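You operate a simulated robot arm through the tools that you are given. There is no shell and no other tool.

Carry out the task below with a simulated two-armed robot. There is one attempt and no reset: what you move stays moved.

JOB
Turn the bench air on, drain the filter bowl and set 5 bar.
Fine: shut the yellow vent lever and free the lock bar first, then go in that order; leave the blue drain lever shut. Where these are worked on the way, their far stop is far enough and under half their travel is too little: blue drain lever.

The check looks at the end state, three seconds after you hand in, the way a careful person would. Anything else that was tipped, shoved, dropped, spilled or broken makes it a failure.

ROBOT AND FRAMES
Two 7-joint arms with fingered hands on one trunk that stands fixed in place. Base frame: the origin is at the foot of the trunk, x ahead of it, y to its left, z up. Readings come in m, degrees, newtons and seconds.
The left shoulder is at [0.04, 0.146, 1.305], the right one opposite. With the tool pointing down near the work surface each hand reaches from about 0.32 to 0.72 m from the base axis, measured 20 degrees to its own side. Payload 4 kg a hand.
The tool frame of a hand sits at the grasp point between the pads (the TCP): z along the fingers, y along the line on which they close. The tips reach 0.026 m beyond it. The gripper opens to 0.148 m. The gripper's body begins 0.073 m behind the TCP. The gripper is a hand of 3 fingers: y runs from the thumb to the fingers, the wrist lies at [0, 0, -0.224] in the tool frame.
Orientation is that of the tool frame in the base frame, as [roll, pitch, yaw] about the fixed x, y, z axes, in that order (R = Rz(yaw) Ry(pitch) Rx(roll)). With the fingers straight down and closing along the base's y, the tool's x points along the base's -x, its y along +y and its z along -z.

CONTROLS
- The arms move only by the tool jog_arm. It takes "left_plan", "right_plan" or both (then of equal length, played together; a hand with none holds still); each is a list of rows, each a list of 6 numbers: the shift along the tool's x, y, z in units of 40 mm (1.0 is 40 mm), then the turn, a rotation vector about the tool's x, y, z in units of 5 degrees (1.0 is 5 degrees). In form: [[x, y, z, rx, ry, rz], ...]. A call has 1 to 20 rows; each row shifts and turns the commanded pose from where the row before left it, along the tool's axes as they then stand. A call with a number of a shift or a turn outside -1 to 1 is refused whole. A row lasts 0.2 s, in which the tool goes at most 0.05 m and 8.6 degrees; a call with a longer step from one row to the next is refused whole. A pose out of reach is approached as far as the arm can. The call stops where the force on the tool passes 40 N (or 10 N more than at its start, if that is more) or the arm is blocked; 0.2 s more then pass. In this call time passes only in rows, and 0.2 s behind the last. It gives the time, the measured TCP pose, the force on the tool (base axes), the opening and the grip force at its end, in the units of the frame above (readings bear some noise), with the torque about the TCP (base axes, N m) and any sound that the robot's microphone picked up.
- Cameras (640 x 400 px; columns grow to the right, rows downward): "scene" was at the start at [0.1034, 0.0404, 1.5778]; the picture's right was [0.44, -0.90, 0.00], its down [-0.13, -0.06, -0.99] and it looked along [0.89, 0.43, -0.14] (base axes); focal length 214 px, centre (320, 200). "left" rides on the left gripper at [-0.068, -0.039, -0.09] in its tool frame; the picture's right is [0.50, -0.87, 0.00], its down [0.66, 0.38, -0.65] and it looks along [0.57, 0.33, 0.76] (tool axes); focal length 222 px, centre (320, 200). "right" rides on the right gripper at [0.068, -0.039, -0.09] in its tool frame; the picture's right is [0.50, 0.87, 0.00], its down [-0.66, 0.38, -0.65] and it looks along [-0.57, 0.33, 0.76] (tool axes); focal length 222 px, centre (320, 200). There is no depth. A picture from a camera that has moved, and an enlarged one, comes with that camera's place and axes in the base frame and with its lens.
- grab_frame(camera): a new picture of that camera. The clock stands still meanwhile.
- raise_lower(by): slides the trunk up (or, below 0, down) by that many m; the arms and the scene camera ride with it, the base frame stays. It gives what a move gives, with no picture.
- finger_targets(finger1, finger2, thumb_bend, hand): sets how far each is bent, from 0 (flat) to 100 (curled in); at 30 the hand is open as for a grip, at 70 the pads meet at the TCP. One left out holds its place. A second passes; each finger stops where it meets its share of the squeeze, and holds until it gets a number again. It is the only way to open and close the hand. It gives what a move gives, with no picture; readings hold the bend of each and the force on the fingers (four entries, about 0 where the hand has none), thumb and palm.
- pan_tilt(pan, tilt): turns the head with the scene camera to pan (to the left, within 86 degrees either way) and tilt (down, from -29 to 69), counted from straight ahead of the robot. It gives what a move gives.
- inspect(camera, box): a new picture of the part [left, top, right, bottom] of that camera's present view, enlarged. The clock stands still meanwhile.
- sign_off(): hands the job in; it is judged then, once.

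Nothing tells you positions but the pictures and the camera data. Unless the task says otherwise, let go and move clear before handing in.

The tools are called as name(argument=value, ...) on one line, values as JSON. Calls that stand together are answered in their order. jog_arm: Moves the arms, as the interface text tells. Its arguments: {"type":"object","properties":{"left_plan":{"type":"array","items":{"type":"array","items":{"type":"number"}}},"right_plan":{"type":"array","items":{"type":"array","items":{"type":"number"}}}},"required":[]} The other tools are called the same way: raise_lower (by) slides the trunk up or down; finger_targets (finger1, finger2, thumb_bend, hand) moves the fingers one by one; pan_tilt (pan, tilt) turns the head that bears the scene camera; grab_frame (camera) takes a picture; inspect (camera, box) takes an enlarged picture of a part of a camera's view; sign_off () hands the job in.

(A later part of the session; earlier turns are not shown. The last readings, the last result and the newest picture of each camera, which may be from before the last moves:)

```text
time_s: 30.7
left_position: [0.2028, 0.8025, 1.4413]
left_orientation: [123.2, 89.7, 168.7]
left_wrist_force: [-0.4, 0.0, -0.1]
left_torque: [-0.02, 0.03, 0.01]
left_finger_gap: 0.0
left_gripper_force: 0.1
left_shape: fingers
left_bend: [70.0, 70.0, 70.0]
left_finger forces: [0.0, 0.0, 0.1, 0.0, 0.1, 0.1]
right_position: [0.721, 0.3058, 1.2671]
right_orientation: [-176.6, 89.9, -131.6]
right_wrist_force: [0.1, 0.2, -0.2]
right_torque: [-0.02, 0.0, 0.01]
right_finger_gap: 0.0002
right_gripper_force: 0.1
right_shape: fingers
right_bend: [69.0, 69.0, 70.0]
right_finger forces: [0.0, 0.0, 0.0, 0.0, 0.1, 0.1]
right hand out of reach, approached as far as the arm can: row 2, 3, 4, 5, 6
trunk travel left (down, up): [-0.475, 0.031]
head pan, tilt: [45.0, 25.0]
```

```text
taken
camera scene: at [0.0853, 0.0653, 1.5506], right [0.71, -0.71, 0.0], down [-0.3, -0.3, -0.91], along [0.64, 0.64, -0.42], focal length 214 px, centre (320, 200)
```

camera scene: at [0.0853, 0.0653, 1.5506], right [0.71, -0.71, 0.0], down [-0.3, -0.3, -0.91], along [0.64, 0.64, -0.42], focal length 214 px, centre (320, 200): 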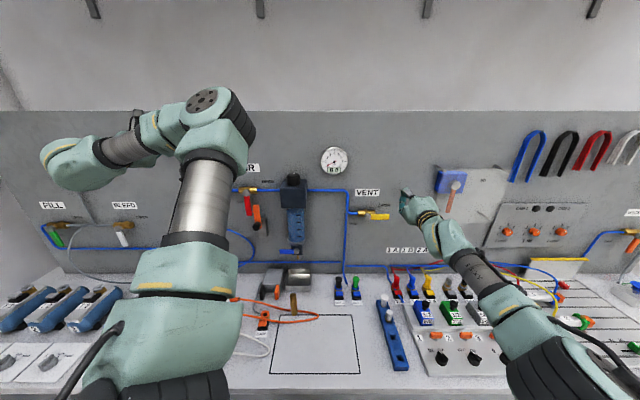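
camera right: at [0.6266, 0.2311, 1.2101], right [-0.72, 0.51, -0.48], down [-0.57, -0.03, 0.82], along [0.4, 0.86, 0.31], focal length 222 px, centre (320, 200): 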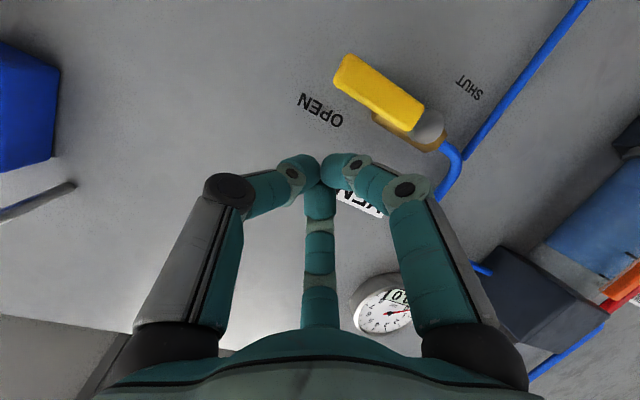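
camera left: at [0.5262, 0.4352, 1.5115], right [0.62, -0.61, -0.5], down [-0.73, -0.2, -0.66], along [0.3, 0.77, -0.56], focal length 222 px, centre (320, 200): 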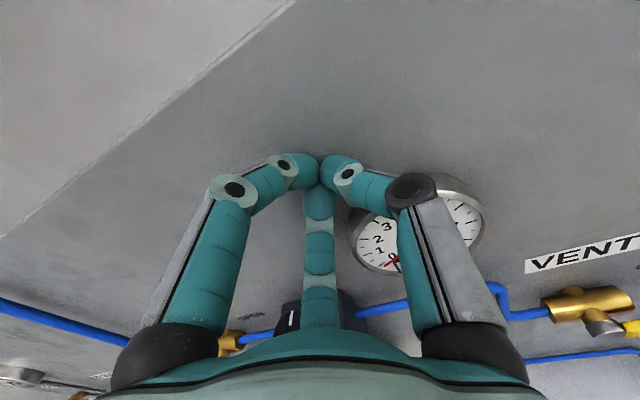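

The right arm is fully stretched and still too short, so the left arm must do the vent with a higher traverse that avoids its inner limit. I'll retract the right arm to the side first.

jog_arm(right_plan=[[0, -0.3, -1, 0, 0, 0], [0, -0.6, -1, 0, 0, 0], [0, -0.6, -1, 0, 0, 0], [0, -0.6, -1, 0, 0, 0], [0, -0.6, -1, 0, 0, 0], [0, -0.6, -1, 0, 0, 0], [0, -0.6, -1, 0, 0, 0], [0, -0.6, -1, 0, 0, 0], [0, -0.9, -0.5, 0, 0, 0], [0, -1, 0, 0, 0, 0], [0, -1, 0, 0, 0, 0]], left_plan=[[-1, 0, 0, 0, 0, 0], [-1, 0, 0, 0, 0, 0], [-1, 0, 0, 0, 0, 0], [-0.8, -0.6, 0, 0, 0, 0], [-0.6, -0.8, 0, 0, 0, 0], [0, -1, 0, 0, 0, 0], [0, -1, 0, 0, 0, 0], [0, -1, 0, 0, 0, 0], [0, -1, 0, 0, 0, 0], [0, -1, 0, 0, 0, 0], [0, -1, 0, 0, 0, 0]])

grab_frame(camera="scene")

```text
time_s: 33.1
left_position: [0.4142, 0.5871, 1.6197]
left_orientation: [58.8, 89.7, 104.4]
left_wrist_force: [0.1, 0.3, -0.2]
left_torque: [-0.04, 0.01, 0.03]
left_finger_gap: 0.0
left_gripper_force: 0.0
left_shape: fingers
left_bend: [70.0, 70.0, 70.0]
left_finger forces: [0.0, 0.0, 0.0, 0.1, 0.0, 0.0]
right_position: [0.6904, -0.1502, 1.2581]
right_orientation: [53.3, 89.8, 98.4]
right_wrist_force: [0.3, 0.2, 0.2]
right_torque: [0.02, 0.02, 0.05]
right_finger_gap: 0.0002
right_gripper_force: 0.1
right_shape: fingers
right_bend: [69.0, 69.0, 70.0]
right_finger forces: [0.1, 0.0, 0.0, 0.1, 0.0, 0.1]
right hand out of reach, approached as far as the arm can: row 2
trunk travel left (down, up): [-0.475, 0.031]
head pan, tilt: [45.0, 25.0]
```

```text
taken
camera scene: at [0.0844, 0.0596, 1.551], right [0.71, -0.71, 0.0], down [-0.3, -0.3, -0.91], along [0.64, 0.64, -0.42], focal length 214 px, centre (320, 200)
```

scene: 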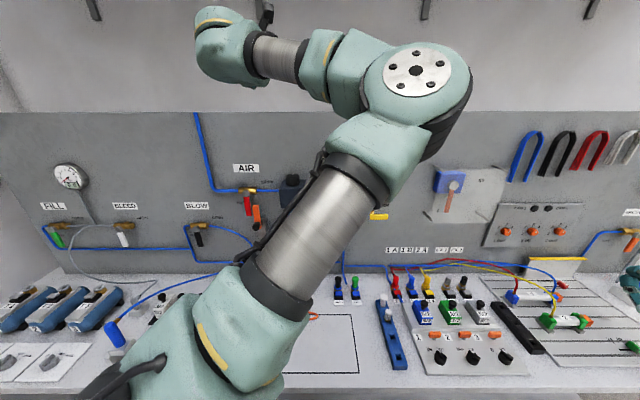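

The high traverse works. I'll keep moving the left hand right to above the vent lever.

jog_arm(left_plan=[[0, -1, 0, 0, 0, 0], [0, -1, 0, 0, 0, 0], [0, -1, 0, 0, 0, 0], [0, -1, 0, 0, 0, 0], [0, -1, 0, 0, 0, 0], [0, -1, 0, 0, 0, 0], [0, -1, 0, 0, 0, 0], [0, -1, 0, 0, 0, 0], [0, -1, 0, 0, 0, 0]])

grab_frame(camera="scene")

grab_frame(camera="left")

```text
time_s: 35.3
left_position: [0.6692, 0.4065, 1.6216]
left_orientation: [-129.7, 86.1, -81.7]
left_wrist_force: [-0.2, -0.2, -0.1]
left_torque: [-0.01, 0.0, -0.01]
left_finger_gap: 0.0
left_gripper_force: 0.0
left_shape: fingers
left_bend: [70.0, 70.0, 70.0]
left_finger forces: [0.0, 0.0, 0.0, 0.0, 0.1, 0.0]
left hand out of reach, approached as far as the arm can: row 6, 7
right_position: [0.6895, -0.146, 1.257]
right_orientation: [159.5, 89.8, -155.4]
right_wrist_force: [1.2, 0.5, -1.0]
right_torque: [0.0, 0.01, -0.05]
right_finger_gap: 0.0004
right_gripper_force: 0.0
right_shape: fingers
right_bend: [69.0, 69.0, 70.0]
right_finger forces: [0.0, 0.1, 0.0, 0.0, 0.0, 0.0]
trunk travel left (down, up): [-0.475, 0.031]
head pan, tilt: [45.0, 25.0]
stopped in row 9 (left hand): the arm was blocked; the commanded pose is now the measured one
```

```text
taken
camera scene: at [0.0851, 0.0652, 1.5506], right [0.71, -0.71, 0.0], down [-0.3, -0.3, -0.91], along [0.64, 0.64, -0.42], focal length 214 px, centre (320, 200)
```

scene: 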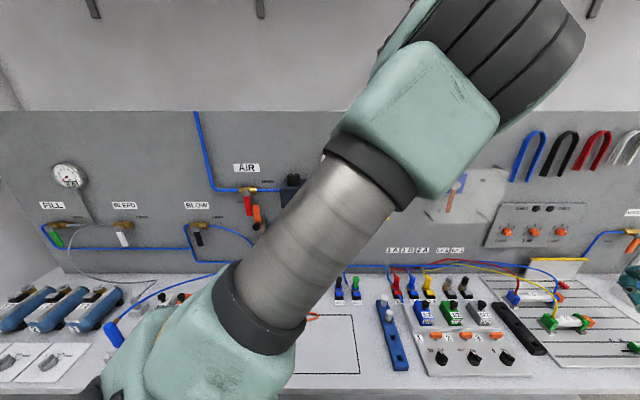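

```text
taken
camera left: at [0.6352, 0.3165, 1.6964], right [0.65, -0.61, -0.45], down [-0.71, -0.28, -0.65], along [0.27, 0.74, -0.62], focal length 222 px, centre (320, 200)
```

left: 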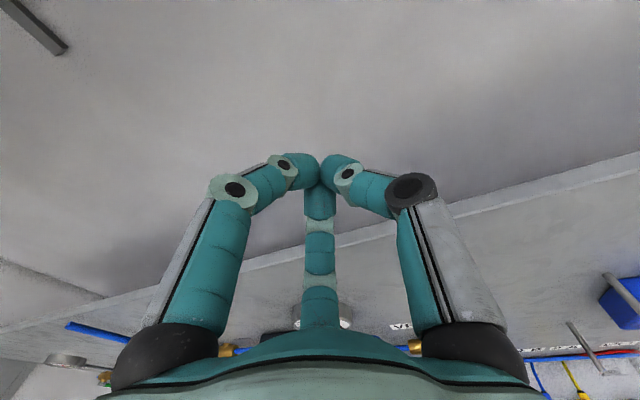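

The left arm got blocked in an awkward elbow-up posture. I'll retrace left and bring the tool back to pointing down, so the elbow relaxes, then approach the vent from above with a 45° tilt instead.

jog_arm(left_plan=[[0, 1, -0.5, 0, 0, 0], [0, 1, -0.5, 0, 0, 0], [0, 1, 0, 0, 0, 0], [0, 1, 0, 0, 0, 0], [0, 1, 0, 0, 0, 0], [0, 1, 0, 0, 0, 0], [0, 1, 0, 0, 0, 0], [0, 1, 0, 0, 0, 0], [0, 1, 0, 0, 0, 0], [0, 1, 0, 0, 0, 0], [0, 1, 0, 0, 0, 0], [0, 1, 0, 0, 0, 0], [0, 1, 0, 0, 0, 0], [0, 1, 0, 0, 0, 0], [0.5, 0.8, 0, 0, 0, 0], [0.5, 0.8, 0, 0, 0, 0]])

jog_arm(left_plan=[[0, 0, -0.5, 0, 1, 0], [0, 0, -0.5, 0, 1, 0], [0, 0, -0.5, 0, 1, 0], [0, 0, -0.5, 0, 1, 0], [0, 0, -0.5, 0, 1, 0], [0, 0, 0, 0, 1, 0], [0, 0, 0, 0, 1, 0], [0, 0, 0, 0, 1, 0], [0, 0, 0, 0, 1, 0], [0, 0, 0, 0, 1, 0], [0, 0, 0, 0, 1, 0], [0, 0, 0, 0, 1, 0]])

grab_frame(camera="scene")

```text
time_s: 38.7
left_position: [0.1788, 0.7889, 1.5525]
left_orientation: [-128.5, 86.2, -80.8]
left_wrist_force: [0.1, 0.5, -0.6]
left_torque: [-0.01, 0.0, -0.05]
left_finger_gap: 0.0
left_gripper_force: 0.1
left_shape: fingers
left_bend: [70.0, 70.0, 70.0]
left_finger forces: [0.0, 0.0, 0.1, 0.0, 0.0, 0.0]
right_position: [0.6894, -0.1444, 1.2587]
right_orientation: [-147.8, 89.9, -102.8]
right_wrist_force: [0.2, 1.0, 0.8]
right_torque: [0.0, 0.01, -0.01]
right_finger_gap: 0.0001
right_gripper_force: 0.1
right_shape: fingers
right_bend: [69.0, 69.0, 70.0]
right_finger forces: [0.0, 0.0, 0.0, 0.0, 0.0, 0.0]
trunk travel left (down, up): [-0.475, 0.031]
head pan, tilt: [45.0, 25.0]
```

```text
time_s: 41.3
left_position: [0.1125, 0.7167, 1.5739]
left_orientation: [-176.7, 27.6, -130.3]
left_wrist_force: [-0.7, 0.3, 0.0]
left_torque: [-0.02, -0.01, -0.01]
left_finger_gap: 0.0
left_gripper_force: 0.0
left_shape: fingers
left_bend: [70.0, 70.0, 70.0]
left_finger forces: [0.0, 0.0, 0.0, 0.1, 0.0, 0.1]
right_position: [0.6878, -0.1445, 1.2577]
right_orientation: [-155.2, 89.9, -110.1]
right_wrist_force: [-0.4, 0.9, 0.2]
right_torque: [0.02, 0.0, -0.02]
right_finger_gap: 0.0
right_gripper_force: 0.0
right_shape: fingers
right_bend: [69.0, 69.0, 70.0]
right_finger forces: [0.0, 0.0, 0.0, 0.1, 0.0, 0.0]
trunk travel left (down, up): [-0.475, 0.031]
head pan, tilt: [45.0, 25.0]
```

```text
taken
camera scene: at [0.0843, 0.0659, 1.5507], right [0.71, -0.71, 0.0], down [-0.3, -0.3, -0.91], along [0.64, 0.64, -0.42], focal length 214 px, centre (320, 200)
```

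scene: 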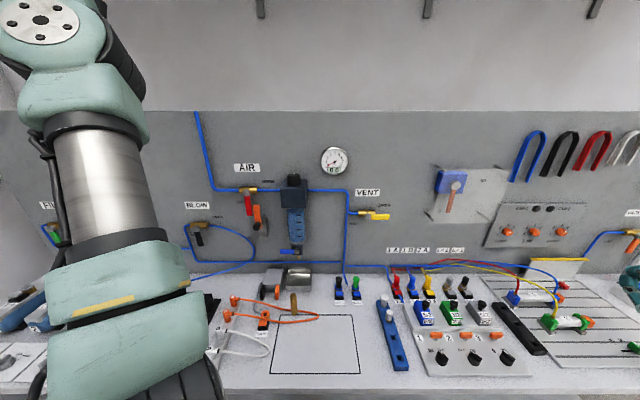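

The left tool is back near vertical. Now I'll yaw it toward bearing ~30° and sweep it across, staying high, toward the vent.

jog_arm(left_plan=[[0, 0, 0, 0.46, 0, 0.88], [0, 0, 0, 0.46, 0, 0.88], [0, 0, 0, 0.46, 0, 0.88], [0, 0, 0, 0.46, 0, 0.88], [-0.287, -0.897, 0.349, 0, 0, 0], [-0.287, -0.897, 0.349, 0, 0, 0], [-0.287, -0.897, 0.349, 0, 0, 0], [-0.287, -0.897, 0.349, 0, 0, 0], [-0.287, -0.897, 0.349, 0, 0, 0], [-0.287, -0.897, 0.349, 0, 0, 0], [-0.287, -0.897, 0.349, 0, 0, 0], [-0.287, -0.897, 0.349, 0, 0, 0], [-0.287, -0.897, 0.349, 0, 0, 0], [-0.287, -0.897, 0.349, 0, 0, 0], [-0.287, -0.897, 0.349, 0, 0, 0], [-0.287, -0.897, 0.349, 0, 0, 0]])

grab_frame(camera="scene")

grab_frame(camera="left")

```text
time_s: 44.7
left_position: [0.503, 0.418, 1.5032]
left_orientation: [-177.0, 28.6, -150.4]
left_wrist_force: [0.1, -0.1, 0.9]
left_torque: [-0.01, 0.02, 0.01]
left_finger_gap: 0.0
left_gripper_force: 0.1
left_shape: fingers
left_bend: [70.0, 70.0, 70.0]
left_finger forces: [0.0, 0.0, 0.1, 0.0, 0.1, 0.0]
left hand out of reach, approached as far as the arm can: row 3, 4
right_position: [0.6913, -0.1468, 1.2572]
right_orientation: [135.8, 89.9, -179.1]
right_wrist_force: [0.4, 0.0, 0.5]
right_torque: [-0.01, 0.02, 0.03]
right_finger_gap: 0.0003
right_gripper_force: 0.1
right_shape: fingers
right_bend: [69.0, 69.0, 70.0]
right_finger forces: [0.1, 0.0, 0.0, 0.0, 0.0, 0.0]
trunk travel left (down, up): [-0.475, 0.031]
head pan, tilt: [45.0, 25.0]
```

```text
taken
camera scene: at [0.0867, 0.064, 1.5506], right [0.71, -0.71, 0.0], down [-0.3, -0.3, -0.91], along [0.64, 0.64, -0.42], focal length 214 px, centre (320, 200)
```

scene: 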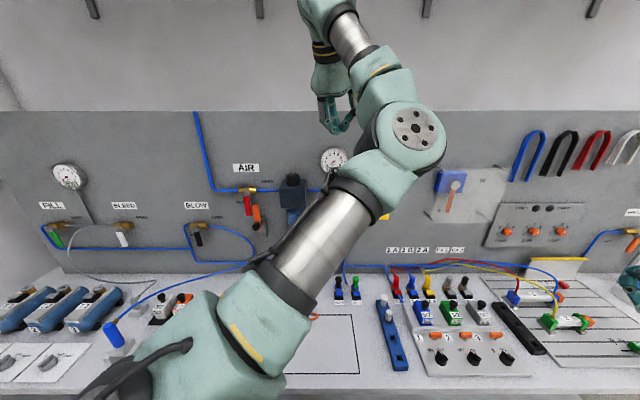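

```text
taken
camera left: at [0.5305, 0.3947, 1.6167], right [0.03, -0.98, -0.2], down [-0.97, -0.07, 0.24], along [-0.25, 0.19, -0.95], focal length 222 px, centre (320, 200)
```

left: 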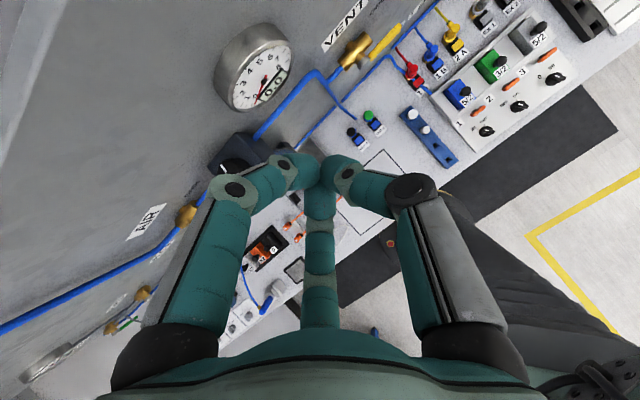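

The left hand is now in a natural posture near the gauge. I'll pitch it to about 49° and move to a pre-pose just above and in front of the vent lever.

jog_arm(left_plan=[[0, 0, 0, 0, -1, 0], [0, 0, 0, 0, -1, 0], [0, 0, 0, 0, -1, 0], [0, 0, 0, 0, -1, 0], [0.2225, -0.53, 0.736, 0, 0, 0], [0.2225, -0.53, 0.736, 0, 0, 0], [0.2225, -0.53, 0.736, 0, 0, 0], [0.2225, -0.53, 0.736, 0, 0, 0], [0.2225, -0.53, 0.736, 0, 0, 0], [0.2225, -0.53, 0.736, 0, 0, 0]])

grab_frame(camera="scene")

grab_frame(camera="left")

```text
time_s: 46.9
left_position: [0.5745, 0.3556, 1.3586]
left_orientation: [-176.0, 48.5, -149.0]
left_wrist_force: [-0.2, 0.3, 0.4]
left_torque: [-0.01, -0.01, 0.03]
left_finger_gap: 0.0
left_gripper_force: 0.1
left_shape: fingers
left_bend: [70.0, 70.0, 70.0]
left_finger forces: [0.1, 0.1, 0.0, 0.0, 0.0, 0.0]
left hand out of reach, approached as far as the arm can: row 8, 9, 10
right_position: [0.6906, -0.1452, 1.2582]
right_orientation: [160.2, 89.9, -154.8]
right_wrist_force: [0.0, 0.4, 0.6]
right_torque: [-0.01, -0.02, 0.02]
right_finger_gap: 0.0001
right_gripper_force: 0.0
right_shape: fingers
right_bend: [69.0, 69.0, 70.0]
right_finger forces: [0.0, 0.0, 0.0, 0.0, 0.0, 0.0]
trunk travel left (down, up): [-0.475, 0.031]
head pan, tilt: [45.0, 25.0]
```

```text
taken
camera scene: at [0.0855, 0.065, 1.5506], right [0.71, -0.71, 0.0], down [-0.3, -0.3, -0.91], along [0.64, 0.64, -0.42], focal length 214 px, centre (320, 200)
```

scene: 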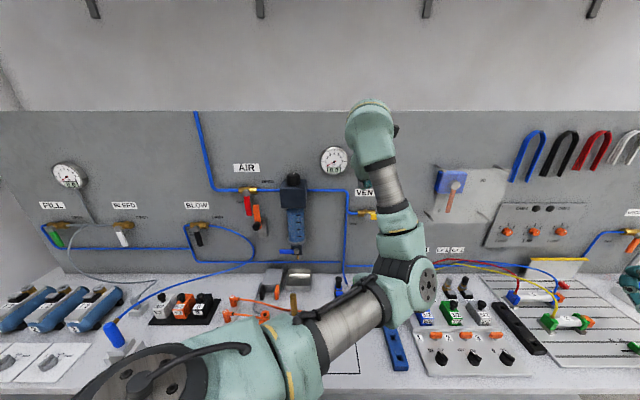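

```text
taken
camera left: at [0.5693, 0.3137, 1.471], right [0.12, -0.93, -0.33], down [-0.99, -0.1, -0.08], along [0.04, 0.34, -0.94], focal length 222 px, centre (320, 200)
```

left: 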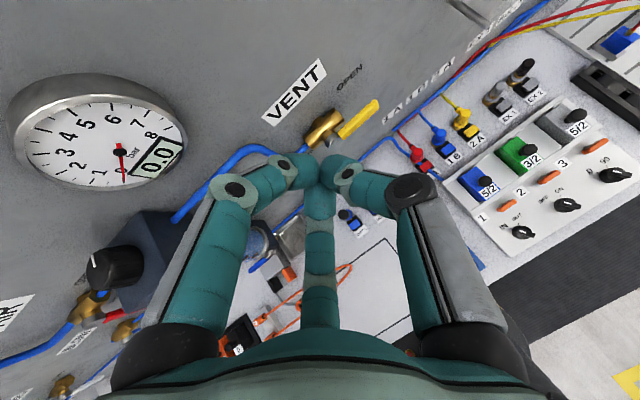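

The wrist limit stopped it; with the elbow now low, levelling the hand should be easier. I'll pitch up while moving forward and right.

jog_arm(left_plan=[[-0.2, -0.3, 0.3, 0, -1, 0], [-0.2, -0.3, 0.3, 0, -1, 0], [-0.2, -0.3, 0.3, 0, -1, 0], [-0.2, -0.3, 0.3, 0, -1, 0], [-0.1, -0.3, 0.3, 0, -1, 0]])

grab_frame(camera="scene")

grab_frame(camera="left")

```text
time_s: 48.1
left_position: [0.5038, 0.353, 1.3997]
left_orientation: [-170.8, 73.4, -143.1]
left_wrist_force: [0.6, 0.7, 1.0]
left_torque: [0.0, 0.02, -0.01]
left_finger_gap: 0.0
left_gripper_force: 0.1
left_shape: fingers
left_bend: [70.0, 70.0, 70.0]
left_finger forces: [0.0, 0.1, 0.0, 0.0, 0.0, 0.0]
left hand out of reach, approached as far as the arm can: row 1, 2, 3, 4, 5
right_position: [0.6897, -0.1468, 1.2586]
right_orientation: [175.1, 89.9, -139.9]
right_wrist_force: [0.4, 0.3, -0.1]
right_torque: [-0.02, 0.01, -0.03]
right_finger_gap: 0.0
right_gripper_force: 0.0
right_shape: fingers
right_bend: [69.0, 69.0, 70.0]
right_finger forces: [0.0, 0.1, 0.0, 0.1, 0.0, 0.0]
trunk travel left (down, up): [-0.475, 0.031]
head pan, tilt: [45.0, 25.0]
```

```text
taken
camera scene: at [0.0848, 0.0651, 1.5507], right [0.71, -0.71, 0.0], down [-0.3, -0.3, -0.91], along [0.64, 0.64, -0.42], focal length 214 px, centre (320, 200)
```

scene: 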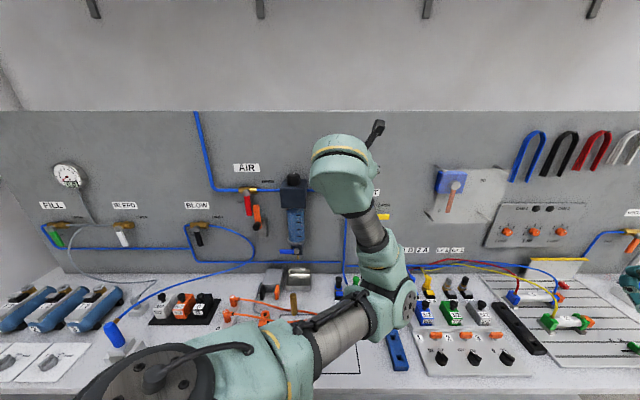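

```text
taken
camera left: at [0.4588, 0.2896, 1.4918], right [0.29, -0.85, -0.44], down [-0.88, -0.07, -0.46], along [0.36, 0.52, -0.77], focal length 222 px, centre (320, 200)
```

left: 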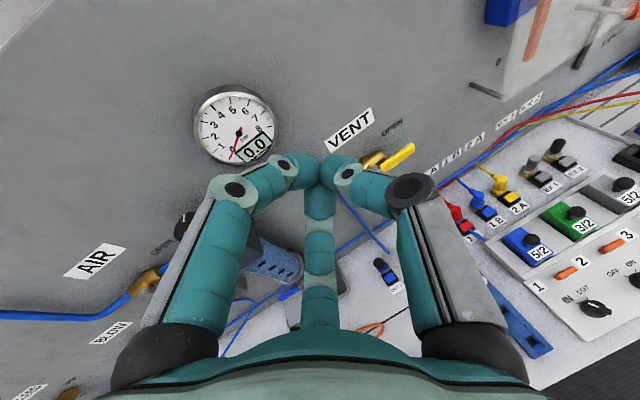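

The hand is now nearly level with the elbow low. I'll try moving forward toward the vent from here.

jog_arm(left_plan=[[0, -0.3, 0.8, 0, 0, 0], [0, -0.3, 0.8, 0, 0, 0], [0.39, -0.48, 0.78, 0, 0, 0], [0.5, -0.4, 0.4, 0, 0, 0]])

grab_frame(camera="scene")

grab_frame(camera="left")

```text
time_s: 49.1
left_position: [0.4968, 0.3533, 1.3769]
left_orientation: [-170.8, 73.3, -143.2]
left_wrist_force: [-0.1, -0.2, -0.7]
left_torque: [0.0, -0.04, -0.03]
left_finger_gap: 0.0
left_gripper_force: 0.0
left_shape: fingers
left_bend: [70.0, 70.0, 70.0]
left_finger forces: [0.0, 0.0, 0.0, 0.0, 0.1, 0.0]
left hand out of reach, approached as far as the arm can: row 1, 2, 3, 4
right_position: [0.6902, -0.1472, 1.2562]
right_orientation: [147.0, 89.9, -168.0]
right_wrist_force: [0.5, 0.2, -0.6]
right_torque: [0.0, 0.0, -0.01]
right_finger_gap: 0.0002
right_gripper_force: 0.0
right_shape: fingers
right_bend: [69.0, 69.0, 70.0]
right_finger forces: [0.1, 0.0, 0.0, 0.0, 0.0, 0.0]
trunk travel left (down, up): [-0.475, 0.031]
head pan, tilt: [45.0, 25.0]
```

```text
taken
camera scene: at [0.0852, 0.0643, 1.5507], right [0.71, -0.71, 0.0], down [-0.3, -0.3, -0.91], along [0.64, 0.64, -0.42], focal length 214 px, centre (320, 200)
```

scene: 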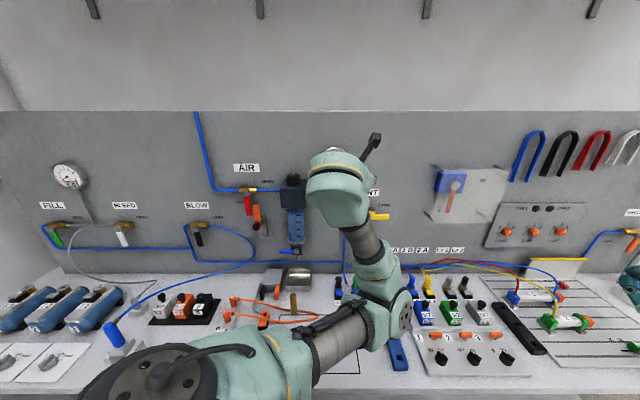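

```text
taken
camera left: at [0.4528, 0.2902, 1.4697], right [0.29, -0.85, -0.44], down [-0.89, -0.07, -0.46], along [0.36, 0.52, -0.77], focal length 222 px, centre (320, 200)
```

left: 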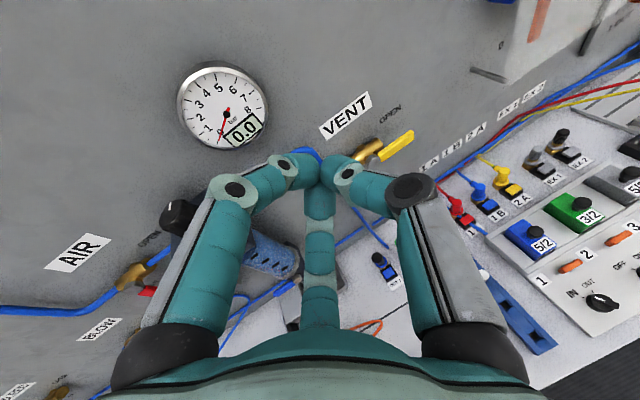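

The arm is stuck at a joint limit. I'll turn the hand to point along the shoulder-to-vent line (bearing ~19°) and see whether that frees the reach.

jog_arm(left_plan=[[0, 0, 0, 0.86, 0, 0.26], [0, 0, 0, 0.86, 0, 0.26], [0, 0, 0, 0.86, 0, 0.26], [0, 0, 0, 0.86, 0, 0.26], [0, 0, 0.6, 0, 0, 0], [0, 0, 0.6, 0, 0, 0], [0, 0, 0.6, 0, 0, 0]])

grab_frame(camera="scene")

```text
time_s: 50.7
left_position: [0.5655, 0.3611, 1.3596]
left_orientation: [-171.4, 74.4, -161.6]
left_wrist_force: [0.0, 0.6, 0.1]
left_torque: [0.02, 0.02, 0.03]
left_finger_gap: 0.0003
left_gripper_force: 0.1
left_shape: fingers
left_bend: [70.0, 70.0, 70.0]
left_finger forces: [0.0, 0.0, 0.0, 0.1, 0.1, 0.0]
right_position: [0.6898, -0.1492, 1.2582]
right_orientation: [61.2, 89.9, 106.2]
right_wrist_force: [-0.2, 0.4, 0.1]
right_torque: [0.0, -0.01, 0.02]
right_finger_gap: 0.0002
right_gripper_force: 0.0
right_shape: fingers
right_bend: [69.0, 69.0, 70.0]
right_finger forces: [0.1, 0.0, 0.1, 0.0, 0.0, 0.0]
trunk travel left (down, up): [-0.475, 0.031]
head pan, tilt: [45.0, 25.0]
```

```text
taken
camera scene: at [0.0846, 0.0605, 1.5509], right [0.71, -0.71, 0.0], down [-0.3, -0.3, -0.91], along [0.64, 0.64, -0.42], focal length 214 px, centre (320, 200)
```

scene: 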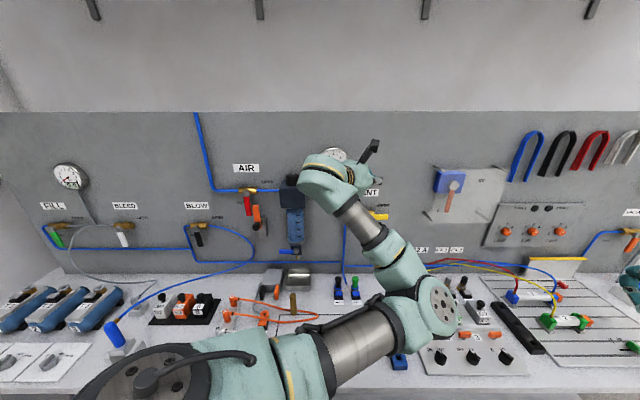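

That freed the arm. I'll continue to a point just in front of and above the vent lever.

jog_arm(left_plan=[[0.45, -0.15, 0.725, 0, 0, 0], [0.45, -0.15, 0.725, 0, 0, 0], [0.45, -0.15, 0.725, 0, 0, 0], [0.45, -0.15, 0.725, 0, 0, 0]])

grab_frame(camera="scene")

grab_frame(camera="left")

```text
time_s: 51.7
left_position: [0.6447, 0.3949, 1.2609]
left_orientation: [-171.1, 74.3, -161.5]
left_wrist_force: [0.3, -0.8, 0.4]
left_torque: [-0.05, -0.01, -0.02]
left_finger_gap: 0.0
left_gripper_force: 0.1
left_shape: fingers
left_bend: [70.0, 70.0, 70.0]
left_finger forces: [0.0, 0.1, 0.0, 0.0, 0.0, 0.2]
left hand out of reach, approached as far as the arm can: row 2, 3, 4
right_position: [0.6902, -0.1446, 1.2563]
right_orientation: [156.9, 90.0, -158.0]
right_wrist_force: [-0.1, -0.7, -0.1]
right_torque: [-0.03, 0.03, 0.0]
right_finger_gap: 0.0
right_gripper_force: 0.1
right_shape: fingers
right_bend: [69.0, 69.0, 70.0]
right_finger forces: [0.0, 0.1, 0.0, 0.0, 0.0, 0.0]
trunk travel left (down, up): [-0.475, 0.031]
head pan, tilt: [45.0, 25.0]
```

```text
taken
camera scene: at [0.0863, 0.0651, 1.5506], right [0.71, -0.71, 0.0], down [-0.3, -0.3, -0.91], along [0.64, 0.64, -0.42], focal length 214 px, centre (320, 200)
```

scene: 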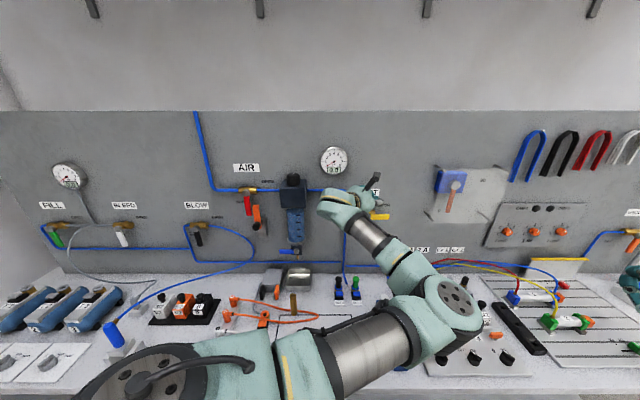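

```text
taken
camera left: at [0.5827, 0.3477, 1.3529], right [0.02, -0.9, -0.44], down [-0.86, 0.22, -0.47], along [0.52, 0.39, -0.76], focal length 222 px, centre (320, 200)
```

left: 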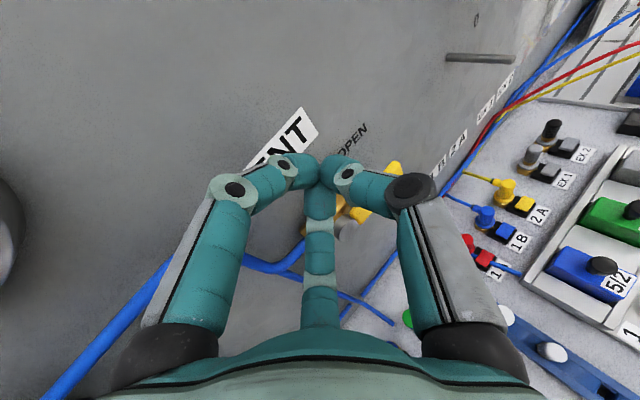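

The fingertips hover above the vent pivot but can't go further right. I'll test whether rolling the hand about its axis frees more travel.

jog_arm(left_plan=[[0, 0, 0, 0, 0, 1], [0, 0, 0, 0, 0, 1], [0, 0, 0, 0, 0, 1], [0, 0, 0, 0, 0, 1], [0, 0, -0.3, 0, 0, 0], [0.2, -0.8, 0, 0, 0, 0]])

grab_frame(camera="scene")

```text
time_s: 53.1
left_position: [0.6335, 0.3642, 1.2497]
left_orientation: [132.6, 66.7, 139.6]
left_wrist_force: [0.4, -0.9, 0.2]
left_torque: [0.05, 0.01, 0.05]
left_finger_gap: 0.0001
left_gripper_force: 0.1
left_shape: fingers
left_bend: [70.0, 70.0, 70.0]
left_finger forces: [0.0, 0.1, 0.0, 0.0, 0.0, 0.0]
right_position: [0.6905, -0.1468, 1.2576]
right_orientation: [142.9, 89.9, -171.9]
right_wrist_force: [0.2, -0.3, -0.2]
right_torque: [0.0, 0.0, -0.04]
right_finger_gap: 0.0001
right_gripper_force: 0.0
right_shape: fingers
right_bend: [69.0, 69.0, 70.0]
right_finger forces: [0.1, 0.0, 0.1, 0.0, 0.0, 0.0]
trunk travel left (down, up): [-0.475, 0.031]
head pan, tilt: [45.0, 25.0]
```

```text
taken
camera scene: at [0.0855, 0.0643, 1.5506], right [0.71, -0.71, 0.0], down [-0.3, -0.3, -0.91], along [0.64, 0.64, -0.42], focal length 214 px, centre (320, 200)
```

scene: 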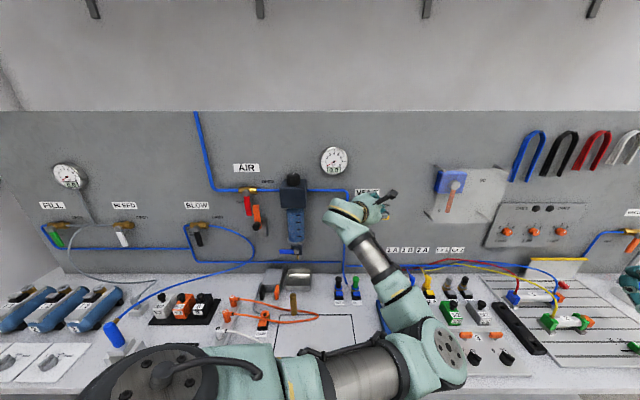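

Rolling the hand freed the arm completely. I'll now yaw the hand back toward the panel normal with a little more roll.

jog_arm(left_plan=[[0, 0, 0, -0.918, 0.291, 0.332], [0, 0, 0, -0.918, 0.291, 0.332], [0, 0, 0, -0.918, 0.291, 0.332], [0, 0, 0, -0.918, 0.291, 0.332], [0, 0, 0, -0.918, 0.291, 0.332]])

grab_frame(camera="scene")

grab_frame(camera="left")

```text
time_s: 54.3
left_position: [0.6031, 0.4458, 1.2655]
left_orientation: [112.6, 55.8, 143.0]
left_wrist_force: [0.3, 0.4, -0.9]
left_torque: [0.03, -0.01, -0.03]
left_finger_gap: 0.0
left_gripper_force: 0.1
left_shape: fingers
left_bend: [70.0, 70.0, 70.0]
left_finger forces: [0.1, 0.1, 0.0, 0.0, 0.0, 0.0]
left hand out of reach, approached as far as the arm can: row 2, 3, 4, 5
right_position: [0.6903, -0.1457, 1.2573]
right_orientation: [166.3, 90.0, -148.7]
right_wrist_force: [0.4, 1.5, 1.0]
right_torque: [0.0, 0.03, 0.01]
right_finger_gap: 0.0004
right_gripper_force: 0.1
right_shape: fingers
right_bend: [69.0, 69.0, 70.0]
right_finger forces: [0.0, 0.1, 0.0, 0.0, 0.0, 0.0]
trunk travel left (down, up): [-0.475, 0.031]
head pan, tilt: [45.0, 25.0]
```

```text
taken
camera scene: at [0.0854, 0.065, 1.5506], right [0.71, -0.71, 0.0], down [-0.3, -0.3, -0.91], along [0.64, 0.64, -0.42], focal length 214 px, centre (320, 200)
```

scene: 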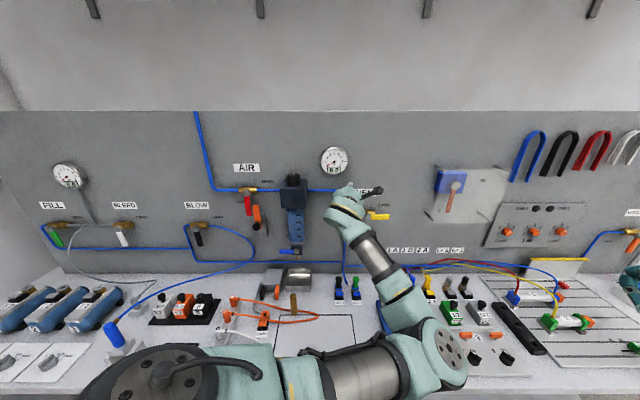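

```text
taken
camera left: at [0.5733, 0.3438, 1.322], right [0.1, -0.5, -0.86], down [-0.97, 0.16, -0.2], along [0.24, 0.85, -0.46], focal length 222 px, centre (320, 200)
```

left: 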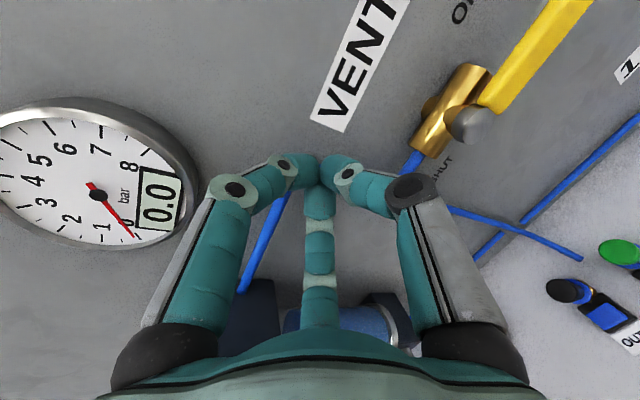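

The yaw pushed it to a limit again. I'll add more roll and try shifting right once more.

jog_arm(left_plan=[[0, 0, 0, 0, 0, 1], [0, 0, 0, 0, 0, 1], [0, 0, 0, 0, 0, 1], [0, 0, 0, 0, 0, 1], [0, 0, 0, 0, 0, 1], [0, 0, 0, 0, 0, 1]])

grab_frame(camera="left")

```text
time_s: 55.7
left_position: [0.6034, 0.4469, 1.2661]
left_orientation: [104.1, 27.1, 130.6]
left_wrist_force: [0.1, -0.2, -0.8]
left_torque: [0.01, 0.0, -0.02]
left_finger_gap: 0.0
left_gripper_force: 0.1
left_shape: fingers
left_bend: [70.0, 70.0, 70.0]
left_finger forces: [0.0, 0.0, 0.0, 0.1, 0.0, 0.0]
right_position: [0.6898, -0.1458, 1.2576]
right_orientation: [164.4, 90.0, -150.7]
right_wrist_force: [-0.1, -0.7, 0.3]
right_torque: [-0.03, 0.01, -0.03]
right_finger_gap: 0.0002
right_gripper_force: 0.1
right_shape: fingers
right_bend: [69.0, 69.0, 70.0]
right_finger forces: [0.0, 0.1, 0.0, 0.0, 0.0, 0.1]
trunk travel left (down, up): [-0.475, 0.031]
head pan, tilt: [45.0, 25.0]
```

```text
taken
camera left: at [0.5717, 0.3311, 1.2834], right [-0.2, -0.09, -0.98], down [-0.95, 0.27, 0.17], along [0.25, 0.96, -0.14], focal length 222 px, centre (320, 200)
```

left: 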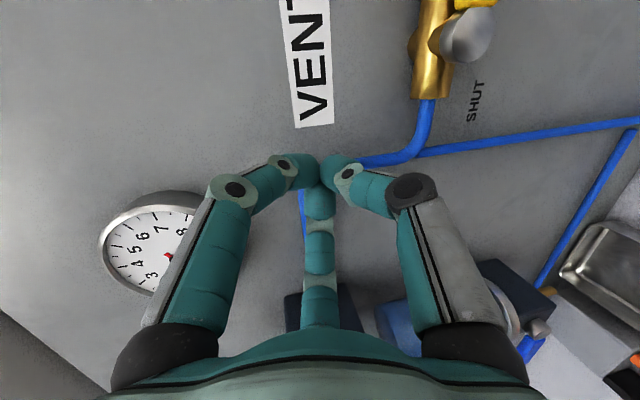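

Roll is now free with the position held. I'll move right toward the lever, slightly backed off from the panel.

jog_arm(left_plan=[[-0.84, -0.41, -0.06, 0, 0, 0], [-0.84, -0.41, -0.06, 0, 0, 0], [-0.84, -0.41, -0.06, 0, 0, 0]])

grab_frame(camera="left")

grab_frame(camera="scene")

```text
time_s: 56.5
left_position: [0.6561, 0.3618, 1.2786]
left_orientation: [103.6, 27.4, 130.9]
left_wrist_force: [0.6, 0.5, 0.4]
left_torque: [0.03, -0.02, -0.01]
left_finger_gap: 0.0
left_gripper_force: 0.1
left_shape: fingers
left_bend: [70.0, 70.0, 70.0]
left_finger forces: [0.0, 0.0, 0.0, 0.0, 0.0, 0.0]
left hand out of reach, approached as far as the arm can: row 3
right_position: [0.6891, -0.1463, 1.2574]
right_orientation: [148.8, 89.9, -166.3]
right_wrist_force: [-0.3, 0.3, 1.1]
right_torque: [0.01, -0.01, -0.02]
right_finger_gap: 0.0
right_gripper_force: 0.1
right_shape: fingers
right_bend: [69.0, 69.0, 70.0]
right_finger forces: [0.0, 0.0, 0.0, 0.0, 0.0, 0.0]
trunk travel left (down, up): [-0.475, 0.031]
head pan, tilt: [45.0, 25.0]
```

```text
taken
camera left: at [0.6267, 0.2467, 1.2964], right [-0.19, -0.09, -0.98], down [-0.95, 0.26, 0.16], along [0.24, 0.96, -0.13], focal length 222 px, centre (320, 200)
```

left: 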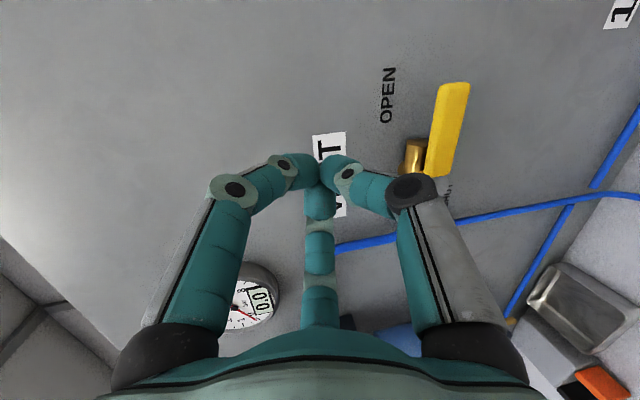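

```text
taken
camera scene: at [0.0856, 0.0645, 1.5506], right [0.71, -0.71, 0.0], down [-0.3, -0.3, -0.91], along [0.64, 0.64, -0.42], focal length 214 px, centre (320, 200)
```

scene: 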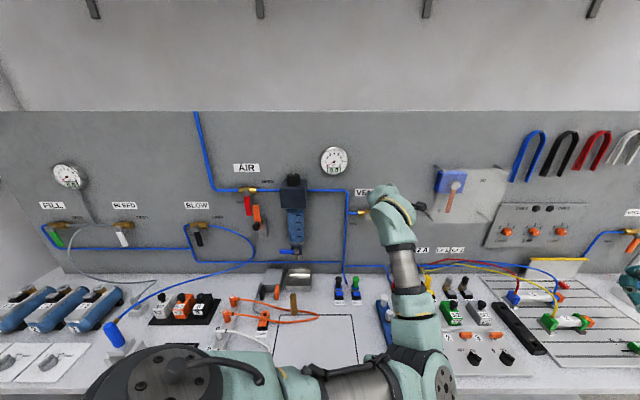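

I'm now just above the lever with the fingers level. I'll turn the hand slightly right and bring the tips directly above the lever's outer half.

jog_arm(left_plan=[[0, 0, 0, 0.4555, -0.8634, 0.217], [0, 0, 0, 0.4555, -0.8634, 0.217], [0.17, -0.616, 0.53, 0, 0, 0], [0.17, -0.616, 0.53, 0, 0, 0]])

grab_frame(camera="left")

inspect(camera="scene", box=[330, 160, 450, 260])

```text
time_s: 57.5
left_position: [0.6908, 0.3677, 1.2157]
left_orientation: [103.6, 26.5, 121.2]
left_wrist_force: [1.3, 0.6, -0.3]
left_torque: [-0.02, -0.01, -0.02]
left_finger_gap: 0.0002
left_gripper_force: 0.1
left_shape: fingers
left_bend: [70.0, 70.0, 70.0]
left_finger forces: [0.1, 0.1, 0.0, 0.1, 0.1, 0.1]
right_position: [0.6918, -0.1454, 1.2582]
right_orientation: [162.5, 89.9, -152.6]
right_wrist_force: [0.5, -0.4, 0.4]
right_torque: [0.0, 0.01, 0.01]
right_finger_gap: 0.0001
right_gripper_force: 0.0
right_shape: fingers
right_bend: [69.0, 69.0, 70.0]
right_finger forces: [0.1, 0.0, 0.1, 0.0, 0.0, 0.1]
trunk travel left (down, up): [-0.475, 0.031]
head pan, tilt: [45.0, 25.0]
```

```text
taken
camera left: at [0.6408, 0.2578, 1.2324], right [-0.21, -0.05, -0.98], down [-0.89, 0.42, 0.17], along [0.4, 0.91, -0.13], focal length 222 px, centre (320, 200)
```

left: 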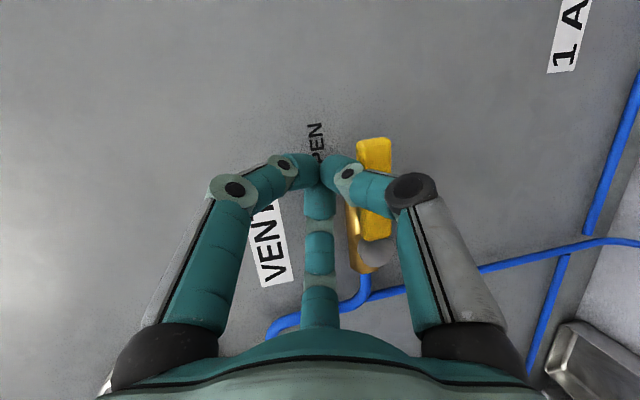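

```text
4.00 times, centred on (390, 210) of scene
camera zoom: at [0.0861, 0.0654, 1.5506], right [0.71, -0.71, 0.0], down [-0.3, -0.3, -0.91], along [0.64, 0.64, -0.42], focal length 858 px, centre (40, 160)
```

zoom: 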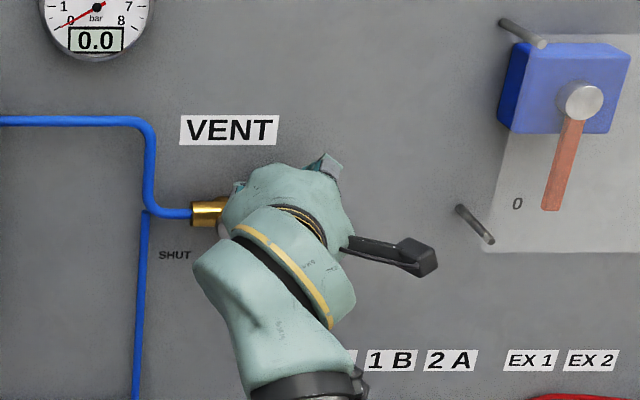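

The fingertips sit about 2 cm above the outer half of the yellow lever at its depth. I'll push it down along an arc around its pivot toward SHUT.

jog_arm(left_plan=[[0.199, -0.445, 0.1145, 0, 0, 0], [0.152, -0.333, 0.085, 0, 0, 0], [0.239, -0.296, 0.052, 0, 0, 0], [0.3, -0.226, 0.012, 0, 0, 0]])

grab_frame(camera="left")

```text
time_s: 58.7
left_position: [0.6842, 0.387, 1.1842]
left_orientation: [100.5, 27.2, 121.2]
left_wrist_force: [0.2, -9.9, 10.5]
left_torque: [0.23, 0.0, 0.0]
left_finger_gap: 0.0001
left_gripper_force: 4.8
left_shape: fingers
left_bend: [69.0, 71.0, 70.0]
left_finger forces: [0.0, 8.6, 0.0, 0.0, 1.3, 0.0]
right_position: [0.6886, -0.1484, 1.2585]
right_orientation: [73.8, 89.9, 118.9]
right_wrist_force: [-0.1, 0.3, -0.2]
right_torque: [-0.03, -0.01, 0.02]
right_finger_gap: 0.0002
right_gripper_force: 0.0
right_shape: fingers
right_bend: [69.0, 69.0, 70.0]
right_finger forces: [0.0, 0.1, 0.0, 0.1, 0.1, 0.1]
trunk travel left (down, up): [-0.475, 0.031]
head pan, tilt: [45.0, 25.0]
stopped in row 4 (left hand): the arm was blocked; the commanded pose is now the measured one
```

```text
taken
camera left: at [0.6364, 0.2764, 1.1969], right [-0.16, -0.03, -0.99], down [-0.91, 0.4, 0.14], along [0.39, 0.92, -0.1], focal length 222 px, centre (320, 200)
```

left: 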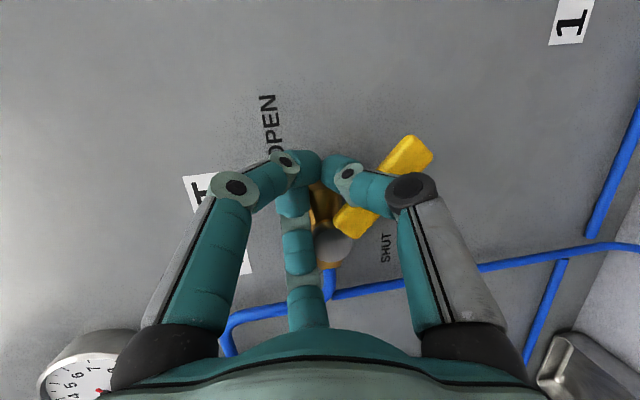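

The lever has turned about halfway; the inner finger rested on the valve body. I'll back off slightly outward and right, then re-engage at a larger radius.

jog_arm(left_plan=[[-0.504, -0.29, -0.132, 0, 0, 0], [0, -0.369, 0.131, 0, 0, 0]])

grab_frame(camera="left")

```text
time_s: 59.5
left_position: [0.6912, 0.3875, 1.1927]
left_orientation: [98.2, 27.0, 122.5]
left_wrist_force: [-6.1, -2.6, 8.0]
left_torque: [0.16, 0.01, 0.1]
left_finger_gap: 0.0001
left_gripper_force: 4.2
left_shape: fingers
left_bend: [69.0, 71.0, 70.0]
left_finger forces: [0.0, 9.5, 0.0, 0.0, 0.1, 0.1]
right_position: [0.6879, -0.1477, 1.2581]
right_orientation: [99.5, 89.9, 144.5]
right_wrist_force: [0.8, -0.2, 0.1]
right_torque: [0.01, -0.02, 0.01]
right_finger_gap: 0.0
right_gripper_force: 0.1
right_shape: fingers
right_bend: [69.0, 69.0, 70.0]
right_finger forces: [0.1, 0.0, 0.0, 0.0, 0.2, 0.0]
trunk travel left (down, up): [-0.475, 0.031]
head pan, tilt: [45.0, 25.0]
stopped in row 2 (left hand): the arm was blocked; the commanded pose is now the measured one
```

```text
taken
camera left: at [0.6491, 0.2753, 1.2012], right [-0.13, -0.02, -0.99], down [-0.93, 0.35, 0.12], along [0.35, 0.94, -0.06], focal length 222 px, centre (320, 200)
```

left: 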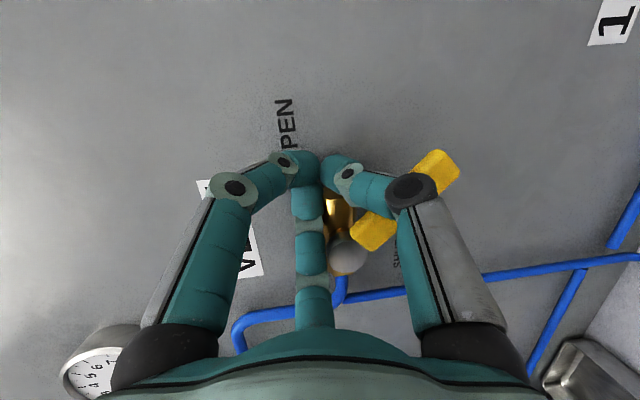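

The fingers are still pressing on the valve body. I'll retreat straight back and re-position to the right.

jog_arm(left_plan=[[0, 0, -0.8, 0, 0, 0], [-0.65, -0.27, 0.0, 0, 0, 0], [-0.4, -0.2, 0.0, 0, 0, 0]])

grab_frame(camera="left")

```text
time_s: 60.5
left_position: [0.6823, 0.3773, 1.2114]
left_orientation: [96.9, 25.4, 123.6]
left_wrist_force: [-0.1, 0.1, 0.1]
left_torque: [0.0, 0.01, 0.01]
left_finger_gap: 0.0002
left_gripper_force: 0.1
left_shape: fingers
left_bend: [69.0, 70.0, 70.0]
left_finger forces: [0.0, 0.0, 0.0, 0.0, 0.1, 0.1]
left hand out of reach, approached as far as the arm can: row 3
right_position: [0.6932, -0.1479, 1.2561]
right_orientation: [133.3, 89.8, 178.2]
right_wrist_force: [0.6, -0.6, 0.5]
right_torque: [0.01, -0.04, -0.04]
right_finger_gap: 0.0004
right_gripper_force: 0.1
right_shape: fingers
right_bend: [69.0, 69.0, 70.0]
right_finger forces: [0.1, 0.0, 0.1, 0.0, 0.0, 0.1]
trunk travel left (down, up): [-0.475, 0.031]
head pan, tilt: [45.0, 25.0]
stopped in row 3 (left hand): the arm was blocked; the commanded pose is now the measured one
```

```text
taken
camera left: at [0.6437, 0.2629, 1.2159], right [-0.13, 0.01, -0.99], down [-0.94, 0.32, 0.13], along [0.32, 0.95, -0.03], focal length 222 px, centre (320, 200)
```

left: 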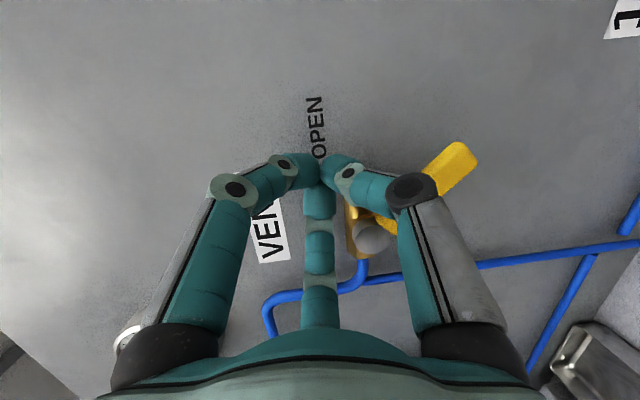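

The arm won't go further right this way. A better idea: roll the hand so one finger sits on its right side, open only that finger, and use it as a hook so the hand itself stays further left. I'll back off and roll.

jog_arm(left_plan=[[0, 0, -1, 0, 0, 0], [0.3, 0.2, -0.7, 0, 0, 0], [0, 0, 0, 0, 0, 1], [0, 0, 0, 0, 0, 1], [0, 0, 0, 0, 0, 1], [0, 0, 0, 0, 0, 1], [0, 0, 0, 0, 0, 1], [0, 0, 0, 0, 0, 1], [0, 0, 0, 0, 0, 1], [0, 0, 0, 0, 0, 1], [0, 0, 0, 0, 0, 1], [0, 0, 0, 0, 0, 1], [0, 0, 0, 0, 0, 1]])

finger_targets(hand="left", finger1=35, finger2=100, thumb_bend=100)

grab_frame(camera="left")

grab_frame(camera="scene")

```text
time_s: 63.3
left_position: [0.6163, 0.35, 1.2176]
left_orientation: [97.4, -29.0, 116.4]
left_wrist_force: [0.0, -0.2, 0.1]
left_torque: [0.01, -0.02, -0.02]
left_finger_gap: 0.0003
left_gripper_force: 0.0
left_shape: fingers
left_bend: [69.0, 70.0, 70.0]
left_finger forces: [0.2, 0.1, 0.0, 0.0, 0.0, 0.1]
right_position: [0.69, -0.1476, 1.2587]
right_orientation: [155.1, 90.0, -159.8]
right_wrist_force: [-0.1, -0.2, 1.3]
right_torque: [-0.02, -0.02, -0.02]
right_finger_gap: 0.0
right_gripper_force: 0.1
right_shape: fingers
right_bend: [69.0, 69.0, 70.0]
right_finger forces: [0.0, 0.0, 0.0, 0.0, 0.1, 0.0]
trunk travel left (down, up): [-0.475, 0.031]
head pan, tilt: [45.0, 25.0]
```

```text
time_s: 64.3
left_position: [0.6154, 0.3525, 1.2197]
left_orientation: [97.3, -29.1, 116.9]
left_wrist_force: [1.0, 0.5, -0.5]
left_torque: [0.01, -0.01, 0.04]
left_finger_gap: 0.0658
left_gripper_force: 0.0
left_shape: fingers
left_bend: [35.0, 91.0, 100.0]
left_finger forces: [0.0, 0.0, 0.0, 0.0, 0.0, 0.0]
right_position: [0.6892, -0.1472, 1.2577]
right_orientation: [153.4, 89.9, -161.7]
right_wrist_force: [-0.2, 0.2, 0.0]
right_torque: [-0.04, 0.0, 0.01]
right_finger_gap: 0.0
right_gripper_force: 0.1
right_shape: fingers
right_bend: [69.0, 69.0, 70.0]
right_finger forces: [0.1, 0.0, 0.0, 0.0, 0.1, 0.0]
trunk travel left (down, up): [-0.475, 0.031]
head pan, tilt: [45.0, 25.0]
```

```text
taken
camera left: at [0.5511, 0.2682, 1.1641], right [-0.48, 0.71, -0.51], down [-0.7, 0.04, 0.72], along [0.53, 0.7, 0.48], focal length 222 px, centre (320, 200)
```

left: 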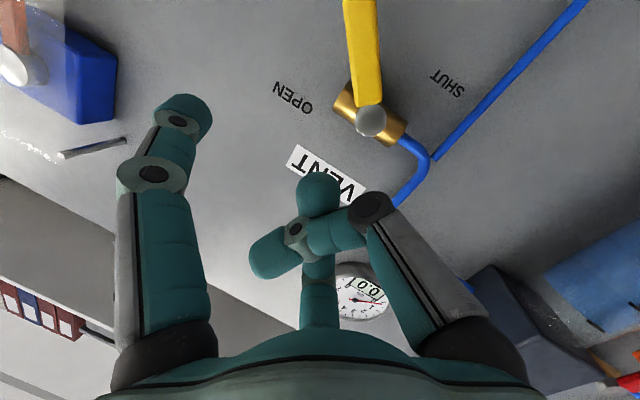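

```text
taken
camera scene: at [0.0853, 0.0649, 1.5506], right [0.71, -0.71, 0.0], down [-0.3, -0.3, -0.91], along [0.64, 0.64, -0.42], focal length 214 px, centre (320, 200)
```

scene: 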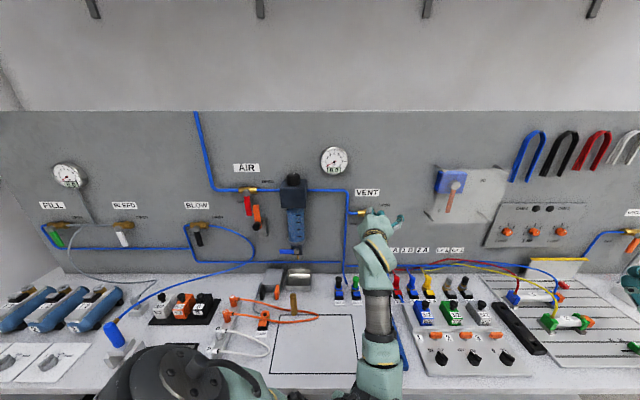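

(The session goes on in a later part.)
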